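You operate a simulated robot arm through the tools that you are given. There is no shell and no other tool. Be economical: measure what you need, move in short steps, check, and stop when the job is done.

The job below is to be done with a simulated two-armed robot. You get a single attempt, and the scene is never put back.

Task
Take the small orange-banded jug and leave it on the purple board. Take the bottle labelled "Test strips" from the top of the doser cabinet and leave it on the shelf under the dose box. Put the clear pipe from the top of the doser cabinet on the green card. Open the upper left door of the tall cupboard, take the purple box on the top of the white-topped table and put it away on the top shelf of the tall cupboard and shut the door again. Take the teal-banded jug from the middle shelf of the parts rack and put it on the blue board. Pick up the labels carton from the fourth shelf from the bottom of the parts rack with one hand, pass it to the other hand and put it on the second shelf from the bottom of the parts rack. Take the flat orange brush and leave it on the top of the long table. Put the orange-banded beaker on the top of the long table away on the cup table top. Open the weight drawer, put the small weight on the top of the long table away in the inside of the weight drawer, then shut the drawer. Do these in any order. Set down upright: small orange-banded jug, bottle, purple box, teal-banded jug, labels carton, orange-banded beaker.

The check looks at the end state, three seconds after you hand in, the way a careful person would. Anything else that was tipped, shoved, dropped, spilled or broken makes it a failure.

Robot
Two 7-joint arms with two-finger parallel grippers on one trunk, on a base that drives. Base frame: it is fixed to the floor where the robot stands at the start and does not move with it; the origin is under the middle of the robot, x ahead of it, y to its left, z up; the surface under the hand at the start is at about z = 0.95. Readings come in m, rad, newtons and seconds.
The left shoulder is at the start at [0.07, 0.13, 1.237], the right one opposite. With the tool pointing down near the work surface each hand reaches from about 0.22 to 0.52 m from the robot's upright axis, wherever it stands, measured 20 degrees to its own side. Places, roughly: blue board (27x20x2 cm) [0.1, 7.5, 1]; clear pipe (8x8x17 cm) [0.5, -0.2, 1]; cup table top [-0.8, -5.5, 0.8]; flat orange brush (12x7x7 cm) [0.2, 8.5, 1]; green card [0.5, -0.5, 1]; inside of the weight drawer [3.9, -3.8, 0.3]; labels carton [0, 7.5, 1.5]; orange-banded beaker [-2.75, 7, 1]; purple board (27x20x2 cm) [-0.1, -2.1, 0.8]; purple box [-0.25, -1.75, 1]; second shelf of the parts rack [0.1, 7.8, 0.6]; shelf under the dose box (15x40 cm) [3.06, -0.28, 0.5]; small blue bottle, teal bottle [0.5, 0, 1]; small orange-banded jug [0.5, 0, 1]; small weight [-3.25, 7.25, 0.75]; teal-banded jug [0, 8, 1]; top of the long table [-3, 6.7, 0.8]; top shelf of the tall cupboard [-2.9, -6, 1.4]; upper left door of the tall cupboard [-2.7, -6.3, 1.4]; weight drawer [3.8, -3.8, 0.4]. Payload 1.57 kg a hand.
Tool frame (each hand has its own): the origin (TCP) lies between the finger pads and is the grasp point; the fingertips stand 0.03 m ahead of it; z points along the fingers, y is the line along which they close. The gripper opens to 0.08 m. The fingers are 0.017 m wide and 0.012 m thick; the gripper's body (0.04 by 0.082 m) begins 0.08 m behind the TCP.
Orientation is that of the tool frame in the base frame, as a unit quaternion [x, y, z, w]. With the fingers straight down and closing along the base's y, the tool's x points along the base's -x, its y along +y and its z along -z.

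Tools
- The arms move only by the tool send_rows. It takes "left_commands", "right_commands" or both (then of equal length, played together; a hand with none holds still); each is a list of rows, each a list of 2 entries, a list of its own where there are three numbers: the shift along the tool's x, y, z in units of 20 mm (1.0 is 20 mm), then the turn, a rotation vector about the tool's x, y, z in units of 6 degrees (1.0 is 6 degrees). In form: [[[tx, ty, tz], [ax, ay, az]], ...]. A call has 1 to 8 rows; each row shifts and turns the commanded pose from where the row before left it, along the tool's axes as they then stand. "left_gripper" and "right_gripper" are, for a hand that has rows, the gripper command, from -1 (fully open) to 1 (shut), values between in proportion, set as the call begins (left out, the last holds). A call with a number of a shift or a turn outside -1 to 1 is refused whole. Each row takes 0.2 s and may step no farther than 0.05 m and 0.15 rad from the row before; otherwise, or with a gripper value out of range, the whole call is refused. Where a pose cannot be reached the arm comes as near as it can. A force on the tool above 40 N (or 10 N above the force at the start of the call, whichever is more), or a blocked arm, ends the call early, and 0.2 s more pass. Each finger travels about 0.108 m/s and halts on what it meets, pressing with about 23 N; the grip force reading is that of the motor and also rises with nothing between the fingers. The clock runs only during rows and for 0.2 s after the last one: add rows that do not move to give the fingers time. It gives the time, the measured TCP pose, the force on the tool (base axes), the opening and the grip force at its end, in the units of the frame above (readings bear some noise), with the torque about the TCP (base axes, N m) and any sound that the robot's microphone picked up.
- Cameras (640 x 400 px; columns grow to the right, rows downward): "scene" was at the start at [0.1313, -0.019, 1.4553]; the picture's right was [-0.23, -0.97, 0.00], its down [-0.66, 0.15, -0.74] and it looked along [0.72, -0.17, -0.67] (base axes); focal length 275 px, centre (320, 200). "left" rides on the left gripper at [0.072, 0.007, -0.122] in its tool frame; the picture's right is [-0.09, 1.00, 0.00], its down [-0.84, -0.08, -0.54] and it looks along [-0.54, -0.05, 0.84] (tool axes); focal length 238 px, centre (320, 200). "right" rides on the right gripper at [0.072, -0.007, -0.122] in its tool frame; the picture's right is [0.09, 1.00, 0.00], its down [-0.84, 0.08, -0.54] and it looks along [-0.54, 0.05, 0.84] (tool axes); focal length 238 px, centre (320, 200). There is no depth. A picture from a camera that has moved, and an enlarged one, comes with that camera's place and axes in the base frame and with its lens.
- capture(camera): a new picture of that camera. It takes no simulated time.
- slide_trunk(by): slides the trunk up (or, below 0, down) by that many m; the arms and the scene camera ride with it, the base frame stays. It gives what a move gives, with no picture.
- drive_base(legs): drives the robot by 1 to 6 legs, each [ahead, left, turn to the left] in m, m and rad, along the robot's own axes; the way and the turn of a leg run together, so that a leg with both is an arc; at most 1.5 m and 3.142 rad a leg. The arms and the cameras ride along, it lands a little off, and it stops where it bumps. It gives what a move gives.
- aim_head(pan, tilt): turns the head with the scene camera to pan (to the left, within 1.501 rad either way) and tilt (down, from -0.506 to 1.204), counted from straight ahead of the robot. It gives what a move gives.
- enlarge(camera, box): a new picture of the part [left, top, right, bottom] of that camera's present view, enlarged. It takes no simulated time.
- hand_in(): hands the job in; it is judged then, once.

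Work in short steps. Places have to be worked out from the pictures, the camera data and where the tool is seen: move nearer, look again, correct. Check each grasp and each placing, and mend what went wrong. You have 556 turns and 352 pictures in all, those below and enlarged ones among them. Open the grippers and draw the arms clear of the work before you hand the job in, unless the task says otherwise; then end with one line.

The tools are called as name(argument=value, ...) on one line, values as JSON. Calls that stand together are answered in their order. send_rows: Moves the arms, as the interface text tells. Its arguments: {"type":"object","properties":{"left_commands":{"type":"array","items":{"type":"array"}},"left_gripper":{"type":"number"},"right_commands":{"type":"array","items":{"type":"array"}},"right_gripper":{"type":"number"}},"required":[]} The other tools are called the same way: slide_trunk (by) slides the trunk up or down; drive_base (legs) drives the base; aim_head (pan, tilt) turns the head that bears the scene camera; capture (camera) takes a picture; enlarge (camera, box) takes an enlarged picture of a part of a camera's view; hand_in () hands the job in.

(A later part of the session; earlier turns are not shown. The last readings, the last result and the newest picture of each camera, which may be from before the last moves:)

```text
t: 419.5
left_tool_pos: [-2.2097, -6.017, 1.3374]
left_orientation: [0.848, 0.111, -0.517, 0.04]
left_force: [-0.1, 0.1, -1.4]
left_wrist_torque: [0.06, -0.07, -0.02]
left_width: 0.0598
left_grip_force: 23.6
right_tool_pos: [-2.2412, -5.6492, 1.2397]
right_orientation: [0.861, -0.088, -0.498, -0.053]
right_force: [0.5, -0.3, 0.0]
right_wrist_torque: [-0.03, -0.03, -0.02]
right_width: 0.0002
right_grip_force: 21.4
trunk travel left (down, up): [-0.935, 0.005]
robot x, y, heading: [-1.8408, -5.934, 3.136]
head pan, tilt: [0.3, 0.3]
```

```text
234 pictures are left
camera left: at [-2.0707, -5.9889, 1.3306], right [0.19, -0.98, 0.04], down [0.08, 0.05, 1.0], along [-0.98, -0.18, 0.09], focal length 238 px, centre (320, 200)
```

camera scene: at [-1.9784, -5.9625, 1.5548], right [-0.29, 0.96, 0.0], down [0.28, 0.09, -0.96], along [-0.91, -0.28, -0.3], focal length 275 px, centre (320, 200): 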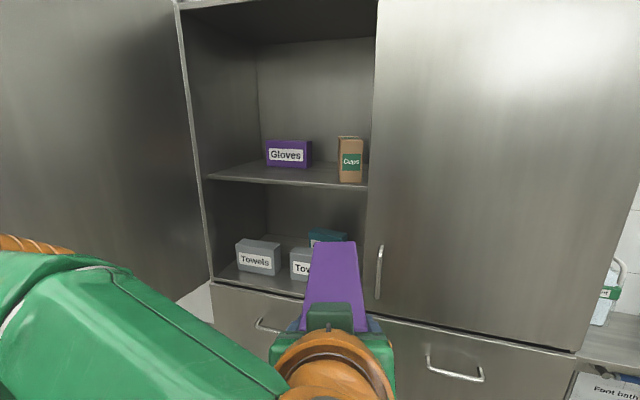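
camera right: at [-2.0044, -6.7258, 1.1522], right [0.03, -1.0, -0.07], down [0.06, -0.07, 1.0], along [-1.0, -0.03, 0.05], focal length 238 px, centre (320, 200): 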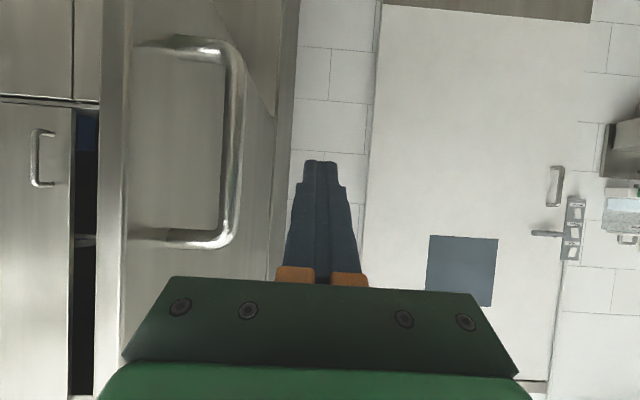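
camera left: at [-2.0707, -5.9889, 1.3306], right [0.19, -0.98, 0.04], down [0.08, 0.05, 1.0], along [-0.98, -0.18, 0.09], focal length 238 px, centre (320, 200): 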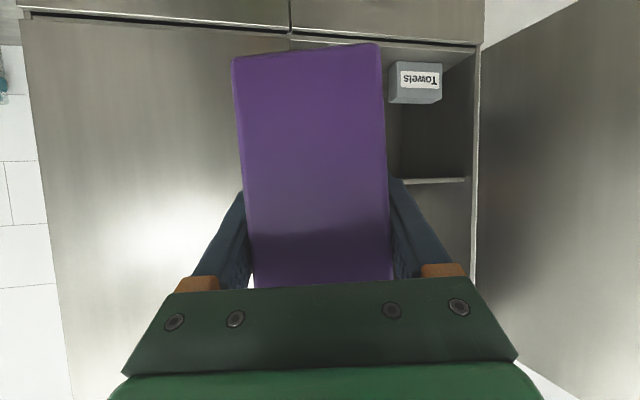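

The left hand points nearly forward again with the box intact. Now I yaw the right hand outward so it won't touch the right door, and finish the left yaw.

send_rows(left_commands=[[[0, 0, 0], [0.75, 0, 0.43]], [[0, 0, 0], [0.75, 0, 0.43]], [[-0.87, 0, -0.5], [0, 0, 0]], [[-0.87, 0, -0.5], [0, 0, 0]], [[-0.87, 0, -0.5], [0, 0, 0]], [[-0.87, 0, -0.5], [0, 0, 0]], [[-0.87, 0, -0.5], [0, 0, 0]], [[-0.87, 0, -0.5], [0, 0, 0]]], right_commands=[[[0, 0, 0], [0.86, 0, 0.5]], [[0, 0, 0], [0.86, 0, 0.5]], [[0, 0, 0], [0.86, 0, 0.5]], [[0, 0, 0], [0.86, 0, 0.5]], [[0, 0, 0], [0.86, 0, 0.5]], [[0, 0, 0], [0.86, 0, 0.5]], [[0, 0, 0], [0.86, 0, 0.5]], [[0, 0, 0], [0.86, 0, 0.5]]])

send_rows(right_commands=[[[0, -1, 0], [0, 0, 0]], [[0, -1, 0], [0, 0, 0]], [[0, -1, 0], [0, 0, 0]], [[0, -1, 0], [0, 0, 0]], [[0, -1, 0], [0, 0, 0]], [[0, -1, 0], [0, 0, 0]], [[0, -1, 0], [0, 0, 0]]])

```text
t: 421.3
left_tool_pos: [-2.205, -6.0201, 1.4596]
left_orientation: [0.852, 0.031, -0.522, -0.003]
left_force: [0.7, 0.2, -1.8]
left_wrist_torque: [-0.02, -0.05, -0.02]
left_width: 0.06
left_grip_force: 22.7
right_tool_pos: [-2.2412, -5.6497, 1.2419]
right_orientation: [0.751, -0.431, -0.435, -0.248]
right_force: [-0.5, 0.7, 0.7]
right_wrist_torque: [0.05, -0.03, 0.02]
right_width: 0.0
right_grip_force: 21.4
trunk travel left (down, up): [-0.935, 0.005]
robot x, y, heading: [-1.8394, -5.9311, 3.137]
head pan, tilt: [0.3, 0.3]
```

```text
t: 422.9
left_tool_pos: [-2.204, -6.0177, 1.4589]
left_orientation: [0.852, 0.031, -0.523, -0.003]
left_force: [-0.4, -0.2, -1.5]
left_wrist_torque: [0.0, -0.06, -0.02]
left_width: 0.0599
left_grip_force: 23.4
right_tool_pos: [-2.1591, -5.5747, 1.2535]
right_orientation: [0.752, -0.43, -0.434, -0.247]
right_force: [-0.3, 0.5, -0.5]
right_wrist_torque: [0.01, -0.03, 0.02]
right_width: 0.0
right_grip_force: 21.3
right hand out of reach, approached as far as the arm can: row 5, 6, 7
trunk travel left (down, up): [-0.935, 0.005]
robot x, y, heading: [-1.8358, -5.9338, 3.135]
head pan, tilt: [0.3, 0.3]
```

Both hands are set. I drive forward 0.3 m and left 0.22 m toward the opening, then check.

drive_base(legs=[[0, 0.22, 0], [0.3, 0, 0]])

capture(camera="scene")

capture(camera="left")

```text
t: 426.2
left_tool_pos: [-2.5013, -6.2425, 1.4608]
left_orientation: [0.851, 0.032, -0.524, -0.003]
left_force: [0.2, 0.1, -2.0]
left_wrist_torque: [0.02, -0.05, -0.01]
left_width: 0.0599
left_grip_force: 22.9
right_tool_pos: [-2.4601, -5.7987, 1.2548]
right_orientation: [0.751, -0.431, -0.435, -0.247]
right_force: [0.2, -0.3, 0.0]
right_wrist_torque: [-0.01, 0.01, 0.01]
right_width: 0.0001
right_grip_force: 21.3
trunk travel left (down, up): [-0.935, 0.005]
robot x, y, heading: [-2.1373, -6.1573, 3.139]
head pan, tilt: [0.3, 0.3]
```

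```text
233 pictures are left
camera scene: at [-2.2749, -6.1844, 1.5552], right [-0.29, 0.96, 0.0], down [0.28, 0.09, -0.96], along [-0.91, -0.28, -0.29], focal length 275 px, centre (320, 200)
```

scene: 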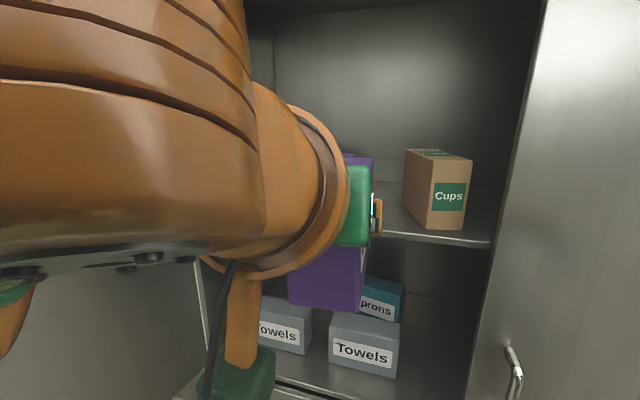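

```text
232 pictures are left
camera left: at [-2.3594, -6.2401, 1.4506], right [0.01, -1.0, 0.04], down [0.1, 0.05, 0.99], along [-0.99, -0.01, 0.1], focal length 238 px, centre (320, 200)
```

left: 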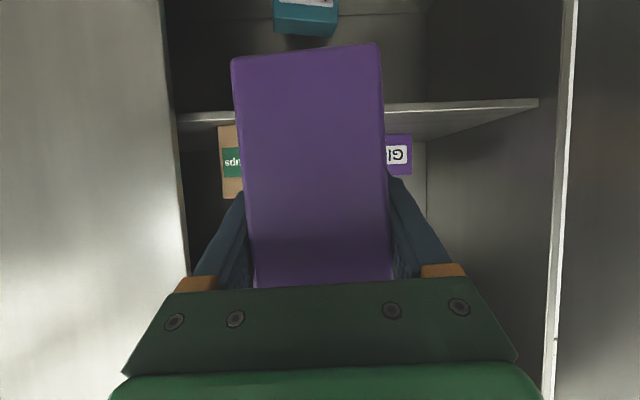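

Box bottom (≈1.40) is 5 cm above the shelf (1.35). I move the hand forward 16 cm and 4.5 cm left.

send_rows(left_commands=[[[-0.45, 0.28, 0.89], [0, 0, 0]], [[-0.45, 0.28, 0.89], [0, 0, 0]], [[-0.45, 0.28, 0.89], [0, 0, 0]], [[-0.45, 0.28, 0.89], [0, 0, 0]], [[-0.45, 0.28, 0.89], [0, 0, 0]], [[-0.45, 0.28, 0.89], [0, 0, 0]], [[-0.45, 0.28, 0.89], [0, 0, 0]], [[-0.45, 0.28, 0.89], [0, 0, 0]]])

capture(camera="left")

```text
t: 428.1
left_tool_pos: [-2.6636, -6.2974, 1.4564]
left_orientation: [0.853, 0.034, -0.521, -0.001]
left_force: [0.1, 0.0, -1.9]
left_wrist_torque: [0.0, -0.06, -0.03]
left_width: 0.0597
left_grip_force: 22.8
right_tool_pos: [-2.4644, -5.7987, 1.2541]
right_orientation: [0.752, -0.428, -0.435, -0.247]
right_force: [0.6, -0.1, 0.5]
right_wrist_torque: [0.01, -0.02, -0.02]
right_width: 0.0
right_grip_force: 21.5
trunk travel left (down, up): [-0.935, 0.005]
robot x, y, heading: [-2.1397, -6.158, 3.139]
head pan, tilt: [0.3, 0.3]
```

```text
231 pictures are left
camera left: at [-2.5227, -6.294, 1.4469], right [0.01, -1.0, 0.05], down [0.1, 0.05, 0.99], along [-1.0, -0.01, 0.1], focal length 238 px, centre (320, 200)
```

left: 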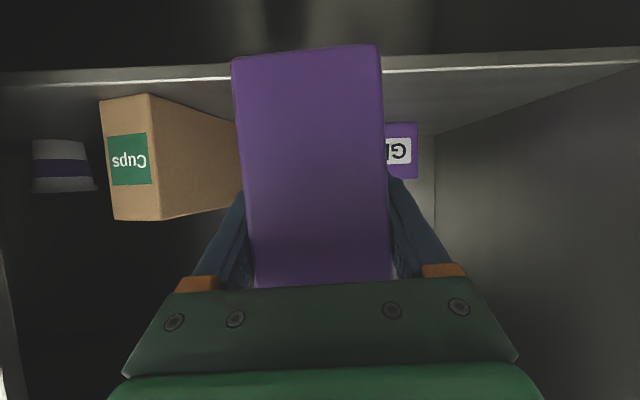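

Room is ample: carton's side at y≈-6.10, old gloves box at x≈-3.0. I drive the last 13.5 cm forward.

drive_base(legs=[[0.135, 0, 0]])

capture(camera="left")

capture(camera="scene")

```text
t: 429.4
left_tool_pos: [-2.7914, -6.2954, 1.4594]
left_orientation: [0.852, 0.033, -0.523, -0.002]
left_force: [0.6, 1.0, -2.6]
left_wrist_torque: [0.0, -0.04, -0.01]
left_width: 0.0598
left_grip_force: 23.1
right_tool_pos: [-2.591, -5.7986, 1.2546]
right_orientation: [0.752, -0.43, -0.436, -0.246]
right_force: [-0.3, 0.2, 0.0]
right_wrist_torque: [-0.01, 0.01, 0.0]
right_width: 0.0002
right_grip_force: 21.3
trunk travel left (down, up): [-0.935, 0.005]
robot x, y, heading: [-2.2725, -6.1555, 3.144]
head pan, tilt: [0.3, 0.3]
```

```text
230 pictures are left
camera left: at [-2.6494, -6.2934, 1.4492], right [0.01, -1.0, 0.04], down [0.1, 0.05, 0.99], along [-0.99, -0.01, 0.1], focal length 238 px, centre (320, 200)
```

left: 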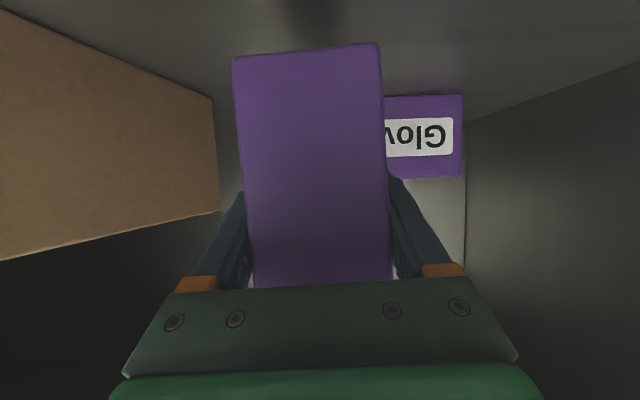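

```text
229 pictures are left
camera scene: at [-2.4071, -6.1839, 1.5554], right [-0.29, 0.96, 0.0], down [0.28, 0.09, -0.96], along [-0.91, -0.28, -0.29], focal length 275 px, centre (320, 200)
```

scene: 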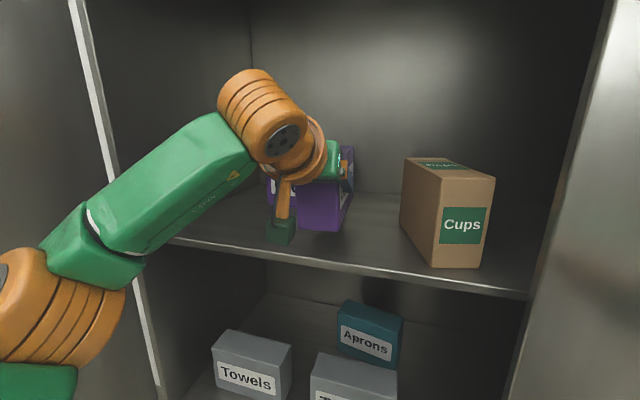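

In position. I lower ~4.5 cm gently until the box rests.

send_rows(left_commands=[[[0.7, 0, 0.36], [0, 0, 0]], [[0.6, 0, 0.31], [0, 0, 0]], [[0.3, 0, 0.15], [0, 0, 0]], [[0.2, 0, 0.1], [0, 0, 0]], [[0.2, 0, 0.1], [0, 0, 0]]])

```text
t: 430.6
left_tool_pos: [-2.7946, -6.2915, 1.4146]
left_orientation: [0.85, 0.032, -0.526, -0.002]
left_force: [-6.0, 0.1, 23.2]
left_wrist_torque: [-0.48, -0.66, -0.03]
left_width: 0.0602
left_grip_force: 23.1
right_tool_pos: [-2.5944, -5.7978, 1.2539]
right_orientation: [0.752, -0.43, -0.435, -0.247]
right_force: [0.3, -0.5, -0.1]
right_wrist_torque: [0.0, 0.0, 0.0]
right_width: 0.0002
right_grip_force: 21.5
trunk travel left (down, up): [-0.935, 0.005]
robot x, y, heading: [-2.272, -6.1536, 3.137]
head pan, tilt: [0.3, 0.3]
```

Resting on the shelf. I ease off 2 mm and open.

send_rows(left_commands=[[[-0.15, 0, -0.07], [0, 0, 0]], [[0, 0, 0], [0, 0, 0]]])

send_rows(left_commands=[[[0, 0, 0], [0, 0, 0]], [[0, 0, 0], [0, 0, 0]], [[0, 0, 0], [0, 0, 0]]], left_gripper=-1)

capture(camera="left")

```text
t: 431.2
left_tool_pos: [-2.7962, -6.2923, 1.4137]
left_orientation: [0.853, 0.033, -0.521, -0.001]
left_force: [0.4, 0.9, 1.2]
left_wrist_torque: [-0.07, 0.28, -0.1]
left_width: 0.0604
left_grip_force: 22.9
right_tool_pos: [-2.595, -5.797, 1.2543]
right_orientation: [0.751, -0.43, -0.435, -0.248]
right_force: [0.7, -0.3, -0.1]
right_wrist_torque: [0.03, 0.03, -0.02]
right_width: 0.0001
right_grip_force: 21.4
trunk travel left (down, up): [-0.935, 0.005]
robot x, y, heading: [-2.2696, -6.1557, 3.14]
head pan, tilt: [0.3, 0.3]
```

```text
t: 432.0
left_tool_pos: [-2.7975, -6.2925, 1.4139]
left_orientation: [0.852, 0.033, -0.523, -0.002]
left_force: [-0.1, 0.0, 0.8]
left_wrist_torque: [0.03, 0.0, -0.02]
left_width: 0.0801
left_grip_force: 0.0
right_tool_pos: [-2.5984, -5.7973, 1.2549]
right_orientation: [0.753, -0.429, -0.435, -0.246]
right_force: [0.8, 0.4, -0.2]
right_wrist_torque: [0.0, 0.0, 0.0]
right_width: 0.0
right_grip_force: 21.4
trunk travel left (down, up): [-0.935, 0.005]
robot x, y, heading: [-2.2718, -6.1551, 3.137]
head pan, tilt: [0.3, 0.3]
```

```text
228 pictures are left
camera left: at [-2.6553, -6.2915, 1.4054], right [0.01, -1.0, 0.04], down [0.1, 0.05, 0.99], along [-0.99, -0.01, 0.1], focal length 238 px, centre (320, 200)
```

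left: 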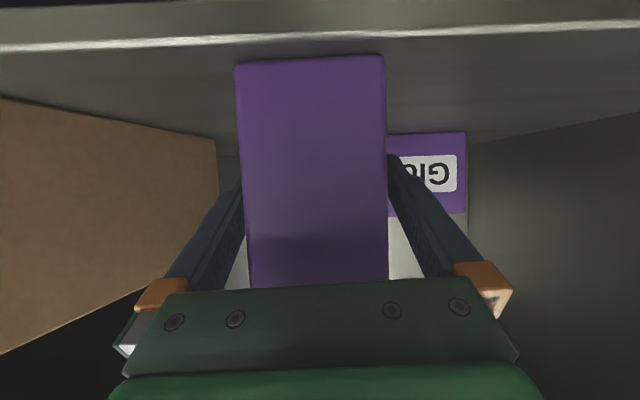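

Box stands with its end ~3 cm inside the shelf's edge. I back the base straight out 0.35 m and look.

drive_base(legs=[[-0.35, 0, 0]])

capture(camera="scene")

```text
t: 434.2
left_tool_pos: [-2.4529, -6.2946, 1.4129]
left_orientation: [0.852, 0.032, -0.522, -0.002]
left_force: [-1.5, -0.7, -0.2]
left_wrist_torque: [0.0, 0.01, 0.01]
left_width: 0.0801
left_grip_force: 0.0
right_tool_pos: [-2.2542, -5.8002, 1.2533]
right_orientation: [0.753, -0.429, -0.433, -0.247]
right_force: [-1.0, 0.1, -0.9]
right_wrist_torque: [0.03, -0.03, -0.03]
right_width: 0.0
right_grip_force: 21.5
trunk travel left (down, up): [-0.935, 0.005]
robot x, y, heading: [-1.9256, -6.1573, 3.14]
head pan, tilt: [0.3, 0.3]
```

```text
227 pictures are left
camera scene: at [-2.0703, -6.1847, 1.5544], right [-0.29, 0.96, 0.0], down [0.29, 0.09, -0.95], along [-0.91, -0.28, -0.3], focal length 275 px, centre (320, 200)
```

scene: 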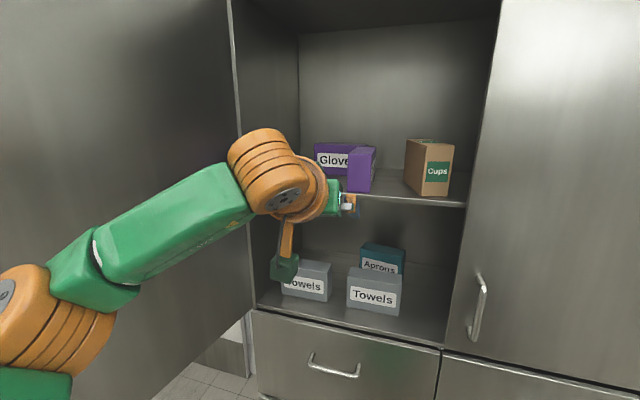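

The gloves box is on the top shelf. To shut the door I must get the left hand round its edge: I pull the arm in and back the base slightly.

send_rows(left_commands=[[[0.45, -0.2, -0.89], [0, 0, 0]], [[0.45, -0.2, -0.89], [0, 0, 0]], [[0.45, -0.2, -0.89], [0, 0, 0]], [[0.45, 0, -0.89], [0, 0, 0]], [[0.45, 0, -0.89], [0, 0, 0]], [[0.45, 0, -0.89], [0, 0, 0]], [[0.45, 0, -0.89], [0, 0, 0]], [[0.45, 0, -0.89], [0, 0, 0]]], left_gripper=1)

drive_base(legs=[[-0.14, 0, 0]])

aim_head(pan=0.5, tilt=0.6)

capture(camera="scene")

```text
t: 436.0
left_tool_pos: [-2.2904, -6.2741, 1.4175]
left_orientation: [0.852, 0.033, -0.523, -0.002]
left_force: [0.0, -0.3, -0.1]
left_wrist_torque: [0.01, 0.04, -0.02]
left_width: 0.0
left_grip_force: 21.3
right_tool_pos: [-2.2498, -5.8007, 1.2546]
right_orientation: [0.752, -0.43, -0.434, -0.247]
right_force: [-0.4, 0.8, 1.1]
right_wrist_torque: [0.02, 0.0, 0.03]
right_width: 0.0001
right_grip_force: 21.5
trunk travel left (down, up): [-0.935, 0.005]
robot x, y, heading: [-1.9255, -6.1559, 3.141]
head pan, tilt: [0.3, 0.3]
```

```text
t: 437.4
left_tool_pos: [-2.1567, -6.2746, 1.4153]
left_orientation: [0.854, 0.033, -0.519, -0.001]
left_force: [0.0, -0.9, 0.1]
left_wrist_torque: [0.01, 0.01, -0.02]
left_width: 0.0001
left_grip_force: 21.3
right_tool_pos: [-2.1141, -5.7997, 1.2532]
right_orientation: [0.753, -0.429, -0.432, -0.248]
right_force: [1.0, -0.2, -1.0]
right_wrist_torque: [0.04, -0.01, -0.03]
right_width: 0.0
right_grip_force: 22.2
trunk travel left (down, up): [-0.935, 0.005]
robot x, y, heading: [-1.786, -6.1586, 3.135]
head pan, tilt: [0.3, 0.3]
```

```text
t: 438.1
left_tool_pos: [-2.1517, -6.2748, 1.4168]
left_orientation: [0.852, 0.033, -0.522, -0.002]
left_force: [-0.5, -0.2, -0.9]
left_wrist_torque: [-0.01, 0.02, 0.02]
left_width: 0.0002
left_grip_force: 21.3
right_tool_pos: [-2.1091, -5.8001, 1.2541]
right_orientation: [0.752, -0.43, -0.435, -0.247]
right_force: [-0.6, -0.3, -0.3]
right_wrist_torque: [0.02, 0.0, -0.02]
right_width: 0.0
right_grip_force: 20.5
trunk travel left (down, up): [-0.935, 0.005]
robot x, y, heading: [-1.788, -6.1597, 3.135]
head pan, tilt: [0.499, 0.6]
```

```text
226 pictures are left
camera scene: at [-1.9139, -6.1997, 1.5274], right [-0.48, 0.88, 0.0], down [0.5, 0.27, -0.83], along [-0.73, -0.39, -0.56], focal length 275 px, centre (320, 200)
```

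scene: 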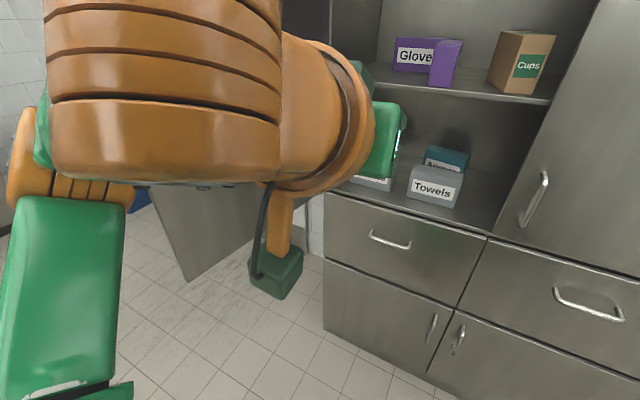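

I pull the left hand in another 8 cm so it clears the door edge (x≈-2.15).

send_rows(left_commands=[[[0.45, 0.2, -0.89], [0, 0, 0]], [[0.45, 0.2, -0.89], [0, 0, 0]], [[0.45, 0.2, -0.89], [0, 0, 0]], [[0.45, 0.2, -0.89], [0, 0, 0]], [[0.45, 0.2, -0.89], [0, 0, 0]]])

```text
t: 439.4
left_tool_pos: [-2.0474, -6.2886, 1.4168]
left_orientation: [0.852, 0.033, -0.523, -0.002]
left_force: [-0.3, -0.1, 0.9]
left_wrist_torque: [-0.01, -0.02, 0.01]
left_width: 0.0003
left_grip_force: 20.5
right_tool_pos: [-2.1074, -5.7997, 1.2544]
right_orientation: [0.752, -0.43, -0.434, -0.248]
right_force: [0.7, -0.6, -0.8]
right_wrist_torque: [0.01, -0.01, 0.01]
right_width: 0.0
right_grip_force: 21.1
trunk travel left (down, up): [-0.935, 0.005]
robot x, y, heading: [-1.7908, -6.1593, 3.14]
head pan, tilt: [0.499, 0.6]
```

Now slide south 0.6 m past the edge.

drive_base(legs=[[0, 0.62, 0]])

capture(camera="scene")

```text
t: 442.8
left_tool_pos: [-2.048, -6.907, 1.417]
left_orientation: [0.852, 0.036, -0.522, 0.001]
left_force: [-0.5, 0.2, 0.0]
left_wrist_torque: [0.0, 0.02, -0.03]
left_width: 0.0
left_grip_force: 21.2
right_tool_pos: [-2.1118, -6.4181, 1.2532]
right_orientation: [0.754, -0.428, -0.435, -0.245]
right_force: [0.1, -0.3, -0.5]
right_wrist_torque: [0.02, 0.0, 0.02]
right_width: 0.0001
right_grip_force: 21.3
trunk travel left (down, up): [-0.935, 0.005]
robot x, y, heading: [-1.7843, -6.7763, -3.14]
head pan, tilt: [0.499, 0.6]
```

```text
225 pictures are left
camera scene: at [-1.9138, -6.8165, 1.5274], right [-0.48, 0.88, 0.0], down [0.5, 0.27, -0.83], along [-0.72, -0.4, -0.56], focal length 275 px, centre (320, 200)
```

scene: 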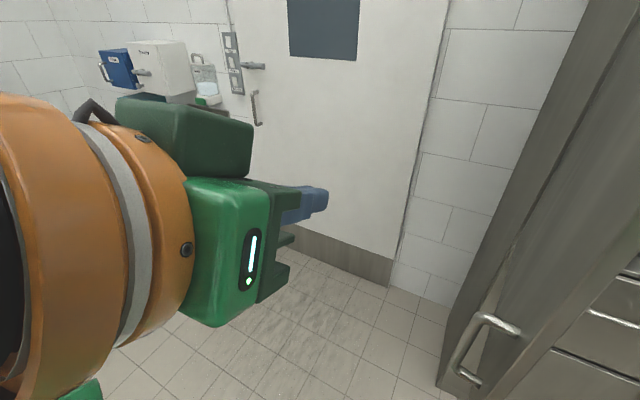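

I extend the left hand 15 cm along the door's outer face, above the handle.

send_rows(left_commands=[[[-0.45, 0, 0.89], [0, 0, 0]], [[-0.45, 0, 0.89], [0, 0, 0]], [[-0.45, 0, 0.89], [0, 0, 0]], [[-0.45, 0, 0.89], [0, 0, 0]], [[-0.45, 0, 0.89], [0, 0, 0]], [[-0.45, 0, 0.89], [0, 0, 0]], [[-0.45, 0, 0.89], [0, 0, 0]], [[-0.45, 0, 0.89], [0, 0, 0]]])

drive_base(legs=[[0, -0.12, 0], [0.08, -0.12, 0]])

capture(camera="scene")

```text
t: 444.6
left_tool_pos: [-2.2077, -6.9189, 1.4146]
left_orientation: [0.852, 0.035, -0.522, 0.0]
left_force: [0.2, 0.0, 0.3]
left_wrist_torque: [0.01, 0.01, 0.0]
left_width: 0.0002
left_grip_force: 21.1
right_tool_pos: [-2.1128, -6.4202, 1.2532]
right_orientation: [0.753, -0.427, -0.435, -0.246]
right_force: [0.6, 0.4, -0.4]
right_wrist_torque: [0.03, -0.02, 0.01]
right_width: 0.0002
right_grip_force: 21.3
trunk travel left (down, up): [-0.935, 0.005]
robot x, y, heading: [-1.7861, -6.7756, -3.139]
head pan, tilt: [0.499, 0.6]
```

```text
t: 446.8
left_tool_pos: [-2.2819, -6.6842, 1.4163]
left_orientation: [0.851, 0.038, -0.523, -0.001]
left_force: [0.7, 0.4, 0.3]
left_wrist_torque: [0.01, 0.01, -0.02]
left_width: 0.0
left_grip_force: 21.5
right_tool_pos: [-2.1889, -6.1842, 1.2562]
right_orientation: [0.754, -0.425, -0.437, -0.245]
right_force: [0.4, -1.1, 0.6]
right_wrist_torque: [-0.04, -0.02, 0.03]
right_width: 0.0
right_grip_force: 21.3
trunk travel left (down, up): [-0.935, 0.005]
robot x, y, heading: [-1.8665, -6.5382, -3.136]
head pan, tilt: [0.499, 0.6]
```

```text
224 pictures are left
camera scene: at [-1.9894, -6.5826, 1.5275], right [-0.49, 0.87, 0.0], down [0.49, 0.28, -0.83], along [-0.72, -0.4, -0.56], focal length 275 px, centre (320, 200)
```

scene: 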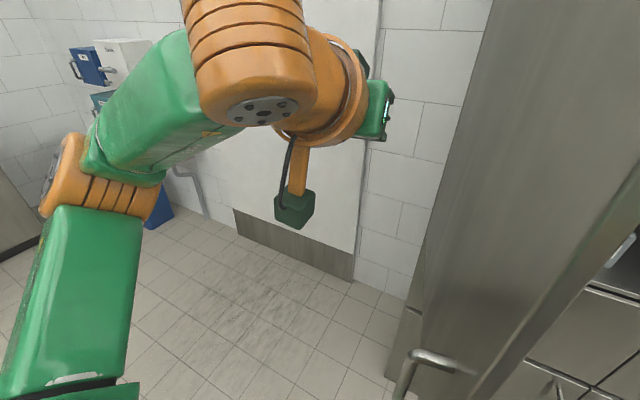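

No contact yet. I push on diagonally north-west in steps.

drive_base(legs=[[0.08, -0.12, 0], [0.1, -0.12, 0]])

capture(camera="scene")

```text
t: 449.2
left_tool_pos: [-2.4611, -6.4447, 1.4194]
left_orientation: [0.851, 0.037, -0.524, -0.001]
left_force: [0.5, 0.4, -0.3]
left_wrist_torque: [0.01, 0.0, -0.04]
left_width: 0.0
left_grip_force: 20.8
right_tool_pos: [-2.3681, -5.9456, 1.2562]
right_orientation: [0.753, -0.426, -0.438, -0.245]
right_force: [-0.1, 0.1, -0.6]
right_wrist_torque: [0.0, 0.03, -0.01]
right_width: 0.0001
right_grip_force: 21.4
trunk travel left (down, up): [-0.935, 0.005]
robot x, y, heading: [-2.0466, -6.2945, -3.136]
head pan, tilt: [0.499, 0.6]
```

```text
223 pictures are left
camera scene: at [-2.1677, -6.3447, 1.5277], right [-0.48, 0.87, 0.0], down [0.49, 0.28, -0.83], along [-0.72, -0.4, -0.56], focal length 275 px, centre (320, 200)
```

scene: 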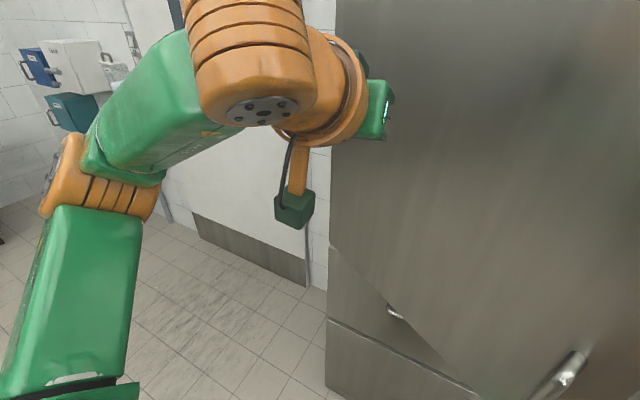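

The door is swinging shut (~45°). I continue.

drive_base(legs=[[0.08, -0.12, 0], [0.09, -0.1, 0]])

aim_head(pan=0.2, tilt=0.5)

capture(camera="scene")

```text
t: 451.4
left_tool_pos: [-2.6361, -6.228, 1.4178]
left_orientation: [0.852, 0.036, -0.523, -0.002]
left_force: [1.0, -0.5, -0.4]
left_wrist_torque: [0.01, -0.02, -0.05]
left_width: 0.0
left_grip_force: 21.4
right_tool_pos: [-2.5421, -5.7284, 1.255]
right_orientation: [0.753, -0.426, -0.437, -0.245]
right_force: [-0.2, -0.5, 0.7]
right_wrist_torque: [-0.03, 0.0, 0.01]
right_width: 0.0001
right_grip_force: 21.2
trunk travel left (down, up): [-0.935, 0.005]
robot x, y, heading: [-2.2187, -6.0815, -3.14]
head pan, tilt: [0.499, 0.6]
```

```text
t: 452.2
left_tool_pos: [-2.6389, -6.2234, 1.4167]
left_orientation: [0.852, 0.035, -0.523, 0.0]
left_force: [-0.4, 0.2, 0.0]
left_wrist_torque: [0.0, 0.01, -0.01]
left_width: 0.0
left_grip_force: 21.4
right_tool_pos: [-2.5448, -5.724, 1.2547]
right_orientation: [0.753, -0.428, -0.435, -0.246]
right_force: [1.3, 0.4, 0.2]
right_wrist_torque: [0.0, 0.01, 0.01]
right_width: 0.0
right_grip_force: 21.0
trunk travel left (down, up): [-0.935, 0.005]
robot x, y, heading: [-2.2228, -6.0772, -3.141]
head pan, tilt: [0.201, 0.499]
```

```text
222 pictures are left
camera scene: at [-2.358, -6.0988, 1.5364], right [-0.2, 0.98, 0.0], down [0.47, 0.1, -0.88], along [-0.86, -0.18, -0.48], focal length 275 px, centre (320, 200)
```

scene: 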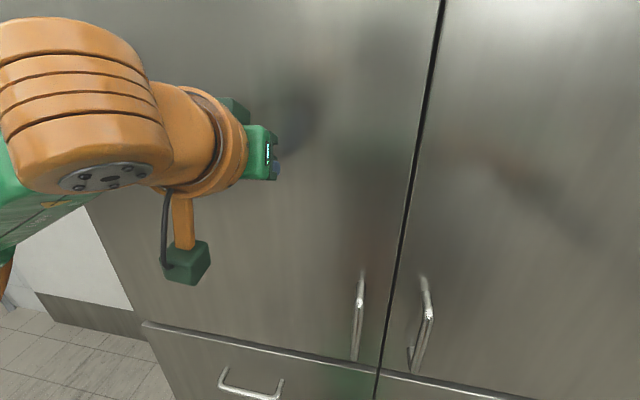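

Nearly shut. I press forward with the arm until firm contact.

send_rows(left_commands=[[[-0.27, 0, 0.53], [0, 0, 0]], [[-0.27, 0, 0.53], [0, 0, 0]], [[-0.27, 0, 0.53], [0, 0, 0]], [[-0.27, 0, 0.53], [0, 0, 0]], [[-0.27, 0, 0.53], [0, 0, 0]], [[-0.27, 0, 0.53], [0, 0, 0]]])

capture(camera="scene")

```text
t: 453.3
left_tool_pos: [-2.6612, -6.2261, 1.4245]
left_orientation: [0.849, 0.034, -0.527, -0.001]
left_force: [30.1, 0.3, 0.2]
left_wrist_torque: [0.29, -0.15, -0.12]
left_width: 0.0
left_grip_force: 21.3
right_tool_pos: [-2.5225, -5.7249, 1.261]
right_orientation: [0.75, -0.429, -0.443, -0.24]
right_force: [0.1, 0.4, 0.0]
right_wrist_torque: [0.04, 0.02, 0.01]
right_width: 0.0
right_grip_force: 21.3
trunk travel left (down, up): [-0.935, 0.005]
robot x, y, heading: [-2.2188, -6.0809, -3.136]
head pan, tilt: [0.201, 0.499]
stopped in row 5 (left hand): the force on the tool passed its limit at 46 N (the readings are from after the stop); the commanded pose is now the measured one
```

```text
221 pictures are left
camera scene: at [-2.3289, -6.0987, 1.5392], right [-0.2, 0.98, 0.0], down [0.45, 0.1, -0.89], along [-0.87, -0.18, -0.46], focal length 275 px, centre (320, 200)
```

scene: 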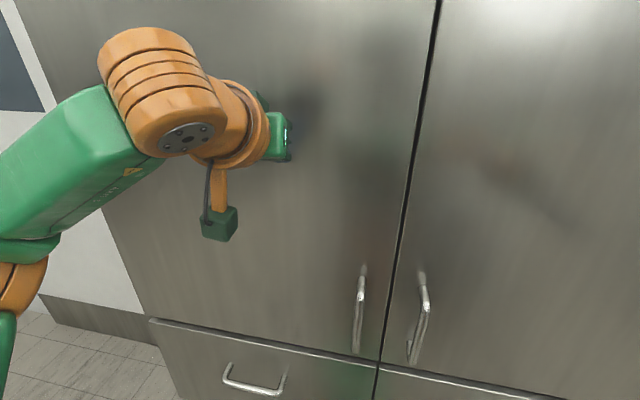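

The door is shut. I withdraw the hand, back off, and head north in stages, turning the right hand back to forward on the way.

send_rows(left_commands=[[[0.45, 0, -0.89], [0, 0, 0]], [[0.45, 0, -0.89], [0, 0, 0]], [[0.45, 0, -0.89], [0, 0, 0]], [[0.45, 0, -0.89], [0, 0, 0]], [[0.45, 0, -0.89], [0, 0, 0]], [[0.45, 0, -0.89], [0, 0, 0]]])

capture(camera="scene")

drive_base(legs=[[-0.14, 0, 0], [-0.03, -1.4, 0], [0, -1.4, 0]])

send_rows(right_commands=[[[0, 0, 0], [-0.86, 0, -0.5]], [[0, 0, 0], [-0.86, 0, -0.5]], [[0, 0, 0], [-0.86, 0, -0.5]], [[0, 0, 0], [-0.86, 0, -0.5]], [[0, 0, 0], [-0.86, 0, -0.5]], [[0, 0, 0], [-0.86, 0, -0.5]], [[0, 0, 0], [-0.86, 0, -0.5]], [[0, 0, 0], [-0.86, 0, -0.5]]])

```text
t: 454.7
left_tool_pos: [-2.5672, -6.2187, 1.4155]
left_orientation: [0.854, 0.034, -0.519, 0.0]
left_force: [1.0, 0.1, -0.6]
left_wrist_torque: [0.01, 0.0, 0.02]
left_width: 0.0001
left_grip_force: 21.4
right_tool_pos: [-2.5428, -5.7233, 1.2547]
right_orientation: [0.754, -0.427, -0.435, -0.245]
right_force: [-0.2, -0.8, -0.5]
right_wrist_torque: [0.01, 0.05, 0.05]
right_width: 0.0001
right_grip_force: 21.0
trunk travel left (down, up): [-0.935, 0.005]
robot x, y, heading: [-2.22, -6.0816, -3.14]
head pan, tilt: [0.201, 0.499]
```

```text
220 pictures are left
camera scene: at [-2.3555, -6.0987, 1.5366], right [-0.2, 0.98, 0.0], down [0.47, 0.1, -0.88], along [-0.86, -0.18, -0.48], focal length 275 px, centre (320, 200)
```

scene: 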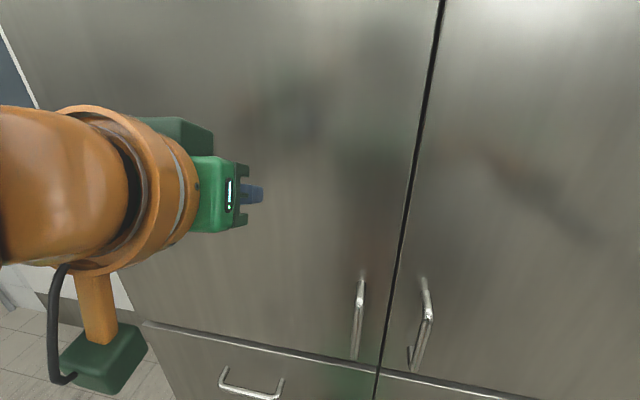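

```text
t: 469.3
left_tool_pos: [-2.4858, -3.4311, 1.4161]
left_orientation: [0.853, 0.06, -0.518, 0.015]
left_force: [-0.1, 0.7, 0.1]
left_wrist_torque: [0.01, 0.05, -0.01]
left_width: 0.0
left_grip_force: 20.9
right_tool_pos: [-2.4875, -2.9378, 1.2551]
right_orientation: [0.765, -0.405, -0.442, -0.233]
right_force: [-0.9, 0.1, 0.0]
right_wrist_torque: [-0.01, -0.01, -0.01]
right_width: 0.0001
right_grip_force: 21.3
trunk travel left (down, up): [-0.935, 0.005]
robot x, y, heading: [-2.1453, -3.2724, -3.085]
head pan, tilt: [0.201, 0.499]
```

```text
t: 471.1
left_tool_pos: [-2.4881, -3.4306, 1.416]
left_orientation: [0.852, 0.058, -0.52, 0.015]
left_force: [-0.2, -0.4, -0.1]
left_wrist_torque: [-0.04, -0.01, 0.0]
left_width: 0.0
left_grip_force: 21.2
right_tool_pos: [-2.5175, -2.929, 1.2668]
right_orientation: [0.863, -0.061, -0.5, -0.036]
right_force: [0.1, 0.0, -0.1]
right_wrist_torque: [-0.03, 0.03, 0.0]
right_width: 0.0001
right_grip_force: 21.3
right hand out of reach, approached as far as the arm can: row 1, 2, 3, 4
trunk travel left (down, up): [-0.935, 0.005]
robot x, y, heading: [-2.1428, -3.2756, -3.082]
head pan, tilt: [0.201, 0.499]
```

Door flush. Now I turn to face north and look ahead.

drive_base(legs=[[0, 0, -1.63]])

aim_head(pan=-0.3, tilt=0.35)

capture(camera="scene")

```text
t: 475.5
left_tool_pos: [-2.2644, -2.9141, 1.4162]
left_orientation: [0.614, -0.595, -0.358, -0.376]
left_force: [0.1, 0.0, 0.0]
left_wrist_torque: [0.0, 0.02, -0.01]
left_width: 0.0
left_grip_force: 21.4
right_tool_pos: [-1.7633, -2.9386, 1.2675]
right_orientation: [-0.533, 0.683, 0.307, 0.394]
right_force: [0.7, 0.0, -0.2]
right_wrist_torque: [0.0, 0.02, 0.02]
right_width: 0.0
right_grip_force: 21.3
trunk travel left (down, up): [-0.935, 0.005]
robot x, y, heading: [-2.1438, -3.2756, 1.528]
head pan, tilt: [0.201, 0.499]
```

```text
t: 476.4
left_tool_pos: [-2.2636, -2.9132, 1.4164]
left_orientation: [0.614, -0.595, -0.358, -0.376]
left_force: [0.9, -0.5, -1.0]
left_wrist_torque: [0.01, -0.02, 0.0]
left_width: 0.0001
left_grip_force: 20.9
right_tool_pos: [-1.7613, -2.9376, 1.2681]
right_orientation: [-0.532, 0.684, 0.306, 0.395]
right_force: [0.0, 0.1, -0.3]
right_wrist_torque: [-0.03, 0.01, -0.01]
right_width: 0.0
right_grip_force: 21.7
trunk travel left (down, up): [-0.935, 0.005]
robot x, y, heading: [-2.1443, -3.2729, 1.528]
head pan, tilt: [-0.3, 0.351]
```

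```text
219 pictures are left
camera scene: at [-2.1093, -3.136, 1.5501], right [0.94, -0.34, 0.0], down [-0.12, -0.32, -0.94], along [0.32, 0.88, -0.34], focal length 275 px, centre (320, 200)
```

scene: 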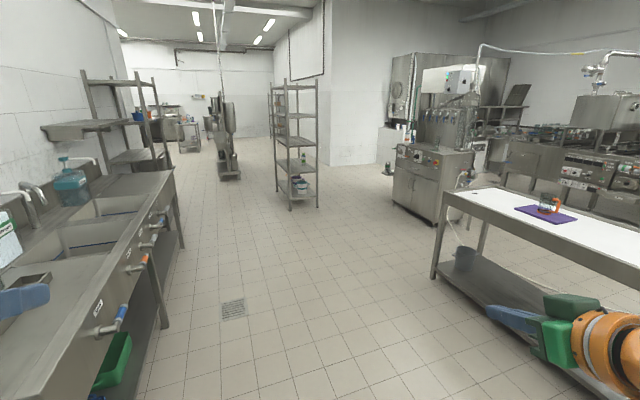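

The floor is clear. I drive north-east past the white table and then north through the corridor right of the bowls rack (x≈-0.25).

drive_base(legs=[[1.0, -0.57, 0.043], [0.97, -0.57, 0], [0.7, -0.75, 0], [1.5, 0, 0], [1.5, 0, 0]])

aim_head(pan=0.0, tilt=0.3)

capture(camera="scene")

```text
t: 506.9
left_tool_pos: [-0.3433, 2.7808, 1.4155]
left_orientation: [0.625, -0.583, -0.365, -0.37]
left_force: [0.1, -0.3, -0.2]
left_wrist_torque: [0.01, -0.01, -0.02]
left_width: 0.0
left_grip_force: 21.8
right_tool_pos: [0.1598, 2.7778, 1.2665]
right_orientation: [-0.546, 0.673, 0.314, 0.389]
right_force: [0.6, -0.1, -0.1]
right_wrist_torque: [0.0, 0.02, 0.02]
right_width: 0.0
right_grip_force: 21.1
trunk travel left (down, up): [-0.935, 0.005]
robot x, y, heading: [-0.2073, 2.4319, 1.568]
head pan, tilt: [-0.3, 0.351]
```

```text
t: 507.6
left_tool_pos: [-0.3426, 2.7816, 1.4152]
left_orientation: [0.626, -0.583, -0.365, -0.368]
left_force: [-0.1, 0.1, 0.0]
left_wrist_torque: [0.01, 0.01, -0.02]
left_width: 0.0
left_grip_force: 21.3
right_tool_pos: [0.1605, 2.7782, 1.267]
right_orientation: [-0.546, 0.673, 0.314, 0.389]
right_force: [0.4, 0.2, 0.3]
right_wrist_torque: [0.02, 0.01, 0.05]
right_width: 0.0002
right_grip_force: 21.3
trunk travel left (down, up): [-0.935, 0.005]
robot x, y, heading: [-0.2069, 2.4263, 1.564]
head pan, tilt: [0.0, 0.3]
```

```text
218 pictures are left
camera scene: at [-0.2067, 2.5715, 1.5548], right [1.0, -0.01, 0.0], down [0.0, -0.3, -0.96], along [0.01, 0.96, -0.3], focal length 275 px, centre (320, 200)
```

scene: 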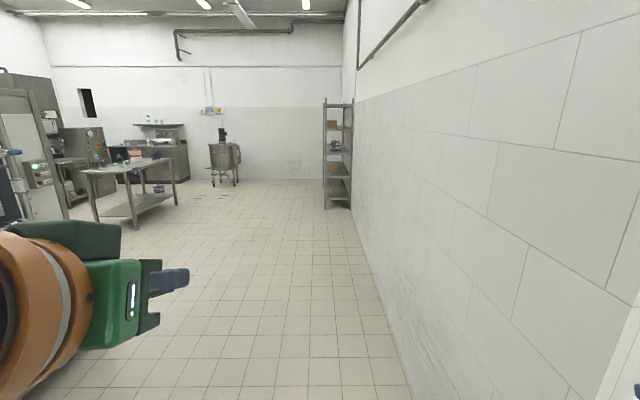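

The parts rack stands along the right wall at y≈7–8, the long table to the left. I move left of the wall and drive north, then turn east to face the rack.

drive_base(legs=[[0.9, 0.45, 0], [1.5, 0, 0], [1.5, 0, 0], [0.9, 0.1, 0]])

aim_head(pan=-0.7, tilt=0.3)

capture(camera="scene")

aim_head(pan=1.2, tilt=0.3)

capture(camera="scene")

```text
t: 531.2
left_tool_pos: [-0.746, 7.578, 1.416]
left_orientation: [0.614, -0.594, -0.359, -0.376]
left_force: [0.0, 0.0, -0.2]
left_wrist_torque: [-0.01, -0.01, -0.03]
left_width: 0.0001
left_grip_force: 21.5
right_tool_pos: [-0.2441, 7.5558, 1.2684]
right_orientation: [-0.533, 0.682, 0.308, 0.395]
right_force: [0.1, -0.5, -0.6]
right_wrist_torque: [0.01, 0.01, 0.0]
right_width: 0.0
right_grip_force: 21.8
trunk travel left (down, up): [-0.935, 0.005]
robot x, y, heading: [-0.6283, 7.2197, 1.523]
head pan, tilt: [0.0, 0.3]
```

```text
t: 532.3
left_tool_pos: [-0.7455, 7.579, 1.4154]
left_orientation: [0.614, -0.594, -0.358, -0.375]
left_force: [-0.3, 0.8, -0.8]
left_wrist_torque: [0.03, -0.02, -0.03]
left_width: 0.0002
left_grip_force: 21.4
right_tool_pos: [-0.2425, 7.5575, 1.2665]
right_orientation: [-0.533, 0.683, 0.307, 0.394]
right_force: [-0.2, -0.4, -0.1]
right_wrist_torque: [-0.01, 0.0, -0.03]
right_width: 0.0
right_grip_force: 21.2
trunk travel left (down, up): [-0.935, 0.005]
robot x, y, heading: [-0.6211, 7.217, 1.53]
head pan, tilt: [-0.7, 0.3]
```

```text
217 pictures are left
camera scene: at [-0.5597, 7.3395, 1.5548], right [0.74, -0.68, 0.0], down [-0.2, -0.22, -0.96], along [0.65, 0.7, -0.3], focal length 275 px, centre (320, 200)
```

scene: 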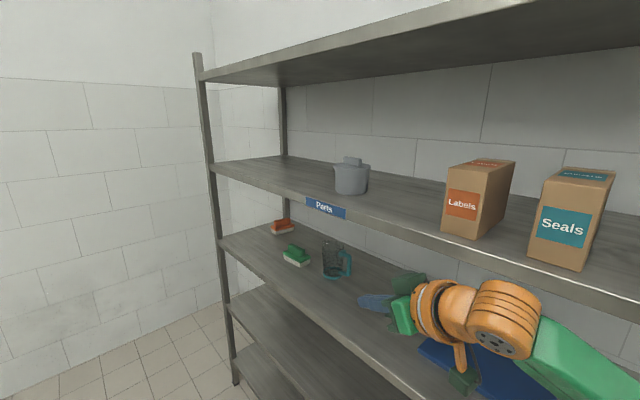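

```text
t: 534.2
left_tool_pos: [-0.7458, 7.579, 1.4152]
left_orientation: [0.615, -0.594, -0.359, -0.375]
left_force: [-0.2, 0.0, -0.5]
left_wrist_torque: [0.01, 0.0, 0.0]
left_width: 0.0
left_grip_force: 21.4
right_tool_pos: [-0.2441, 7.5572, 1.2659]
right_orientation: [-0.532, 0.683, 0.306, 0.394]
right_force: [-0.3, 0.0, 0.4]
right_wrist_torque: [-0.01, 0.0, 0.02]
right_width: 0.0
right_grip_force: 20.9
trunk travel left (down, up): [-0.935, 0.005]
robot x, y, heading: [-0.6274, 7.2169, 1.53]
head pan, tilt: [1.201, 0.3]
```

```text
216 pictures are left
camera scene: at [-0.7082, 7.3084, 1.5548], right [0.4, 0.91, 0.0], down [0.27, -0.12, -0.96], along [-0.87, 0.39, -0.3], focal length 275 px, centre (320, 200)
```

scene: 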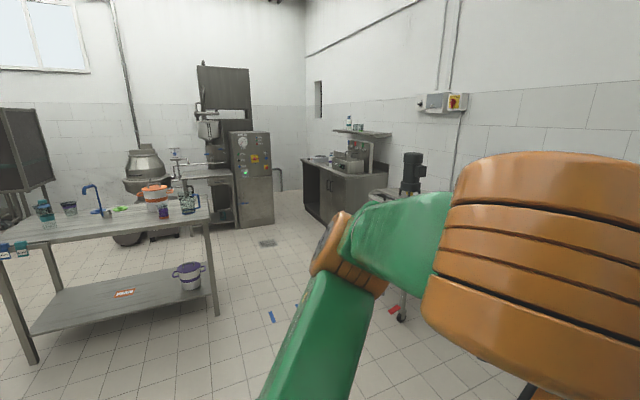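

I see the rack: labels carton on shelf 4 (z≈1.34), teal jug, brushes and blue board on the middle shelf (z≈0.93). I take a closer look at the jug and brushes.

aim_head(pan=-0.7, tilt=0.4)

enlarge(camera="scene", box=[230, 160, 380, 280])

```text
t: 536.0
left_tool_pos: [-0.7458, 7.5796, 1.4175]
left_orientation: [0.615, -0.594, -0.359, -0.375]
left_force: [-0.6, -0.7, 0.6]
left_wrist_torque: [0.04, 0.0, -0.02]
left_width: 0.0001
left_grip_force: 21.4
right_tool_pos: [-0.2437, 7.5571, 1.268]
right_orientation: [-0.533, 0.682, 0.307, 0.394]
right_force: [-0.1, 0.9, 0.4]
right_wrist_torque: [-0.01, -0.04, 0.01]
right_width: 0.0003
right_grip_force: 21.2
trunk travel left (down, up): [-0.935, 0.005]
robot x, y, heading: [-0.625, 7.2163, 1.529]
head pan, tilt: [-0.7, 0.4]
```

```text
3.33 times, centred on (305, 220) of scene
camera zoom: at [-0.5601, 7.3388, 1.5456], right [0.74, -0.68, 0.0], down [-0.26, -0.29, -0.92], along [0.62, 0.68, -0.39], focal length 916 px, centre (370, 133)
```

zoom: 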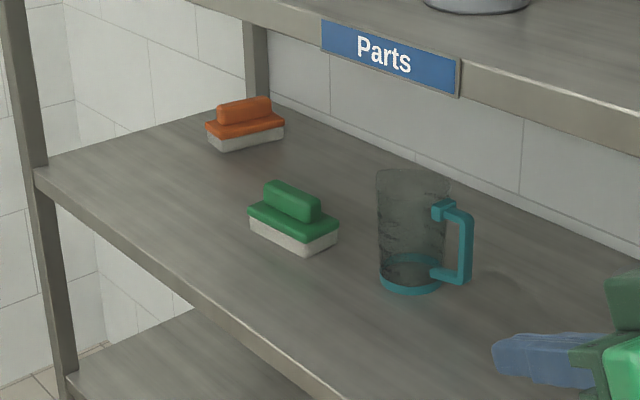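

The jug's handle points south (-y). I'll face east and grip the handle with the left hand pointing north (a pose that worked before). First step west a bit and turn to face the rack.

drive_base(legs=[[0, 0.2, 0], [0, 0, -1.53]])

send_rows(left_commands=[[[-0.45, 0, 0.89], [0, 0, 0]], [[-0.45, 0, 0.89], [0, 0, 0]], [[-0.45, 0, 0.89], [0, 0, 0]], [[0, 0, 0], [-0.86, 0, -0.5]], [[0, 0, 0], [-0.86, 0, -0.5]], [[0, 0, 0], [-0.86, 0, -0.5]], [[0, 0, 0], [-0.86, 0, -0.5]], [[0, 0, 0], [-0.86, 0, -0.5]]], left_gripper=-1)

send_rows(left_commands=[[[0, 0, 0], [-0.86, 0, -0.5]], [[0, 0, 0], [-0.86, 0, -0.5]], [[0, 0, 0], [-0.86, 0, -0.5]], [[0, 0, 0], [-0.86, 0, -0.5]], [[0, 0, 0], [-0.86, 0, -0.5]], [[0, 0, 0], [-0.86, 0, -0.5]], [[0, 0, 0], [-0.86, 0, -0.5]], [[0, 0, 0], [-0.86, 0, -0.5]]])

aim_head(pan=0.3, tilt=0.5)

capture(camera="scene")

```text
t: 541.4
left_tool_pos: [-0.4733, 7.3638, 1.4158]
left_orientation: [-0.03, 0.855, -0.002, 0.518]
left_force: [0.7, -0.4, 0.6]
left_wrist_torque: [-0.01, 0.03, -0.02]
left_width: 0.0001
left_grip_force: 21.1
right_tool_pos: [-0.4787, 6.8613, 1.2675]
right_orientation: [0.091, 0.861, -0.053, 0.498]
right_force: [-0.1, 0.2, 0.8]
right_wrist_torque: [-0.01, 0.01, 0.01]
right_width: 0.0
right_grip_force: 21.1
trunk travel left (down, up): [-0.935, 0.005]
robot x, y, heading: [-0.8321, 7.2342, -0.006]
head pan, tilt: [-0.7, 0.4]
```

```text
t: 543.2
left_tool_pos: [-0.4128, 7.3652, 1.4159]
left_orientation: [-0.254, 0.822, 0.121, 0.495]
left_force: [-0.4, -0.5, 0.1]
left_wrist_torque: [0.03, 0.0, 0.04]
left_width: 0.0799
left_grip_force: 0.0
right_tool_pos: [-0.4775, 6.8595, 1.267]
right_orientation: [0.091, 0.861, -0.052, 0.497]
right_force: [-0.5, -0.1, 0.3]
right_wrist_torque: [-0.03, -0.02, 0.04]
right_width: 0.0003
right_grip_force: 21.7
trunk travel left (down, up): [-0.935, 0.005]
robot x, y, heading: [-0.8247, 7.2262, -0.01]
head pan, tilt: [-0.7, 0.4]
```

```text
t: 545.0
left_tool_pos: [-0.4298, 7.3713, 1.3666]
left_orientation: [-0.586, 0.657, 0.29, 0.376]
left_force: [-0.1, -0.4, 0.7]
left_wrist_torque: [-0.02, 0.02, 0.01]
left_width: 0.08
left_grip_force: 0.0
left hand out of reach, approached as far as the arm can: row 7, 8
right_tool_pos: [-0.4762, 6.8597, 1.2673]
right_orientation: [0.09, 0.861, -0.053, 0.497]
right_force: [-0.2, 1.2, -0.4]
right_wrist_torque: [0.01, -0.01, 0.0]
right_width: 0.0
right_grip_force: 21.7
trunk travel left (down, up): [-0.935, 0.005]
robot x, y, heading: [-0.8294, 7.2272, -0.007]
head pan, tilt: [-0.7, 0.4]
```

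```text
t: 546.3
left_tool_pos: [-0.432, 7.3695, 1.3698]
left_orientation: [-0.585, 0.658, 0.285, 0.379]
left_force: [-0.3, 0.2, -0.2]
left_wrist_torque: [-0.01, 0.05, 0.01]
left_width: 0.0798
left_grip_force: 0.0
right_tool_pos: [-0.4775, 6.8609, 1.2669]
right_orientation: [0.091, 0.861, -0.053, 0.497]
right_force: [-0.2, 0.5, 0.7]
right_wrist_torque: [-0.03, 0.0, -0.01]
right_width: 0.0
right_grip_force: 21.1
trunk travel left (down, up): [-0.935, 0.005]
robot x, y, heading: [-0.8254, 7.2307, -0.01]
head pan, tilt: [0.3, 0.499]
```

```text
214 pictures are left
camera scene: at [-0.6901, 7.255, 1.5364], right [0.29, -0.96, 0.0], down [-0.46, -0.14, -0.88], along [0.84, 0.25, -0.48], focal length 275 px, centre (320, 200)
```

scene: 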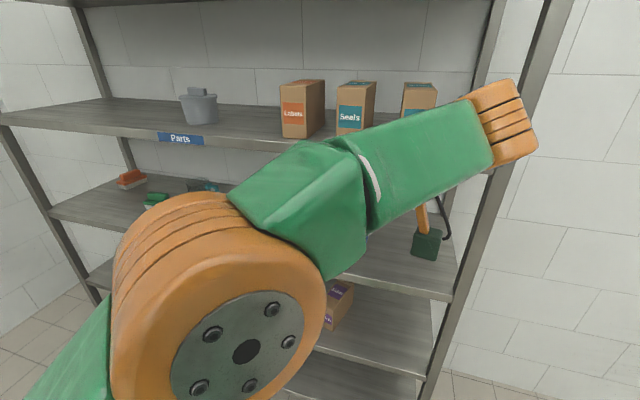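

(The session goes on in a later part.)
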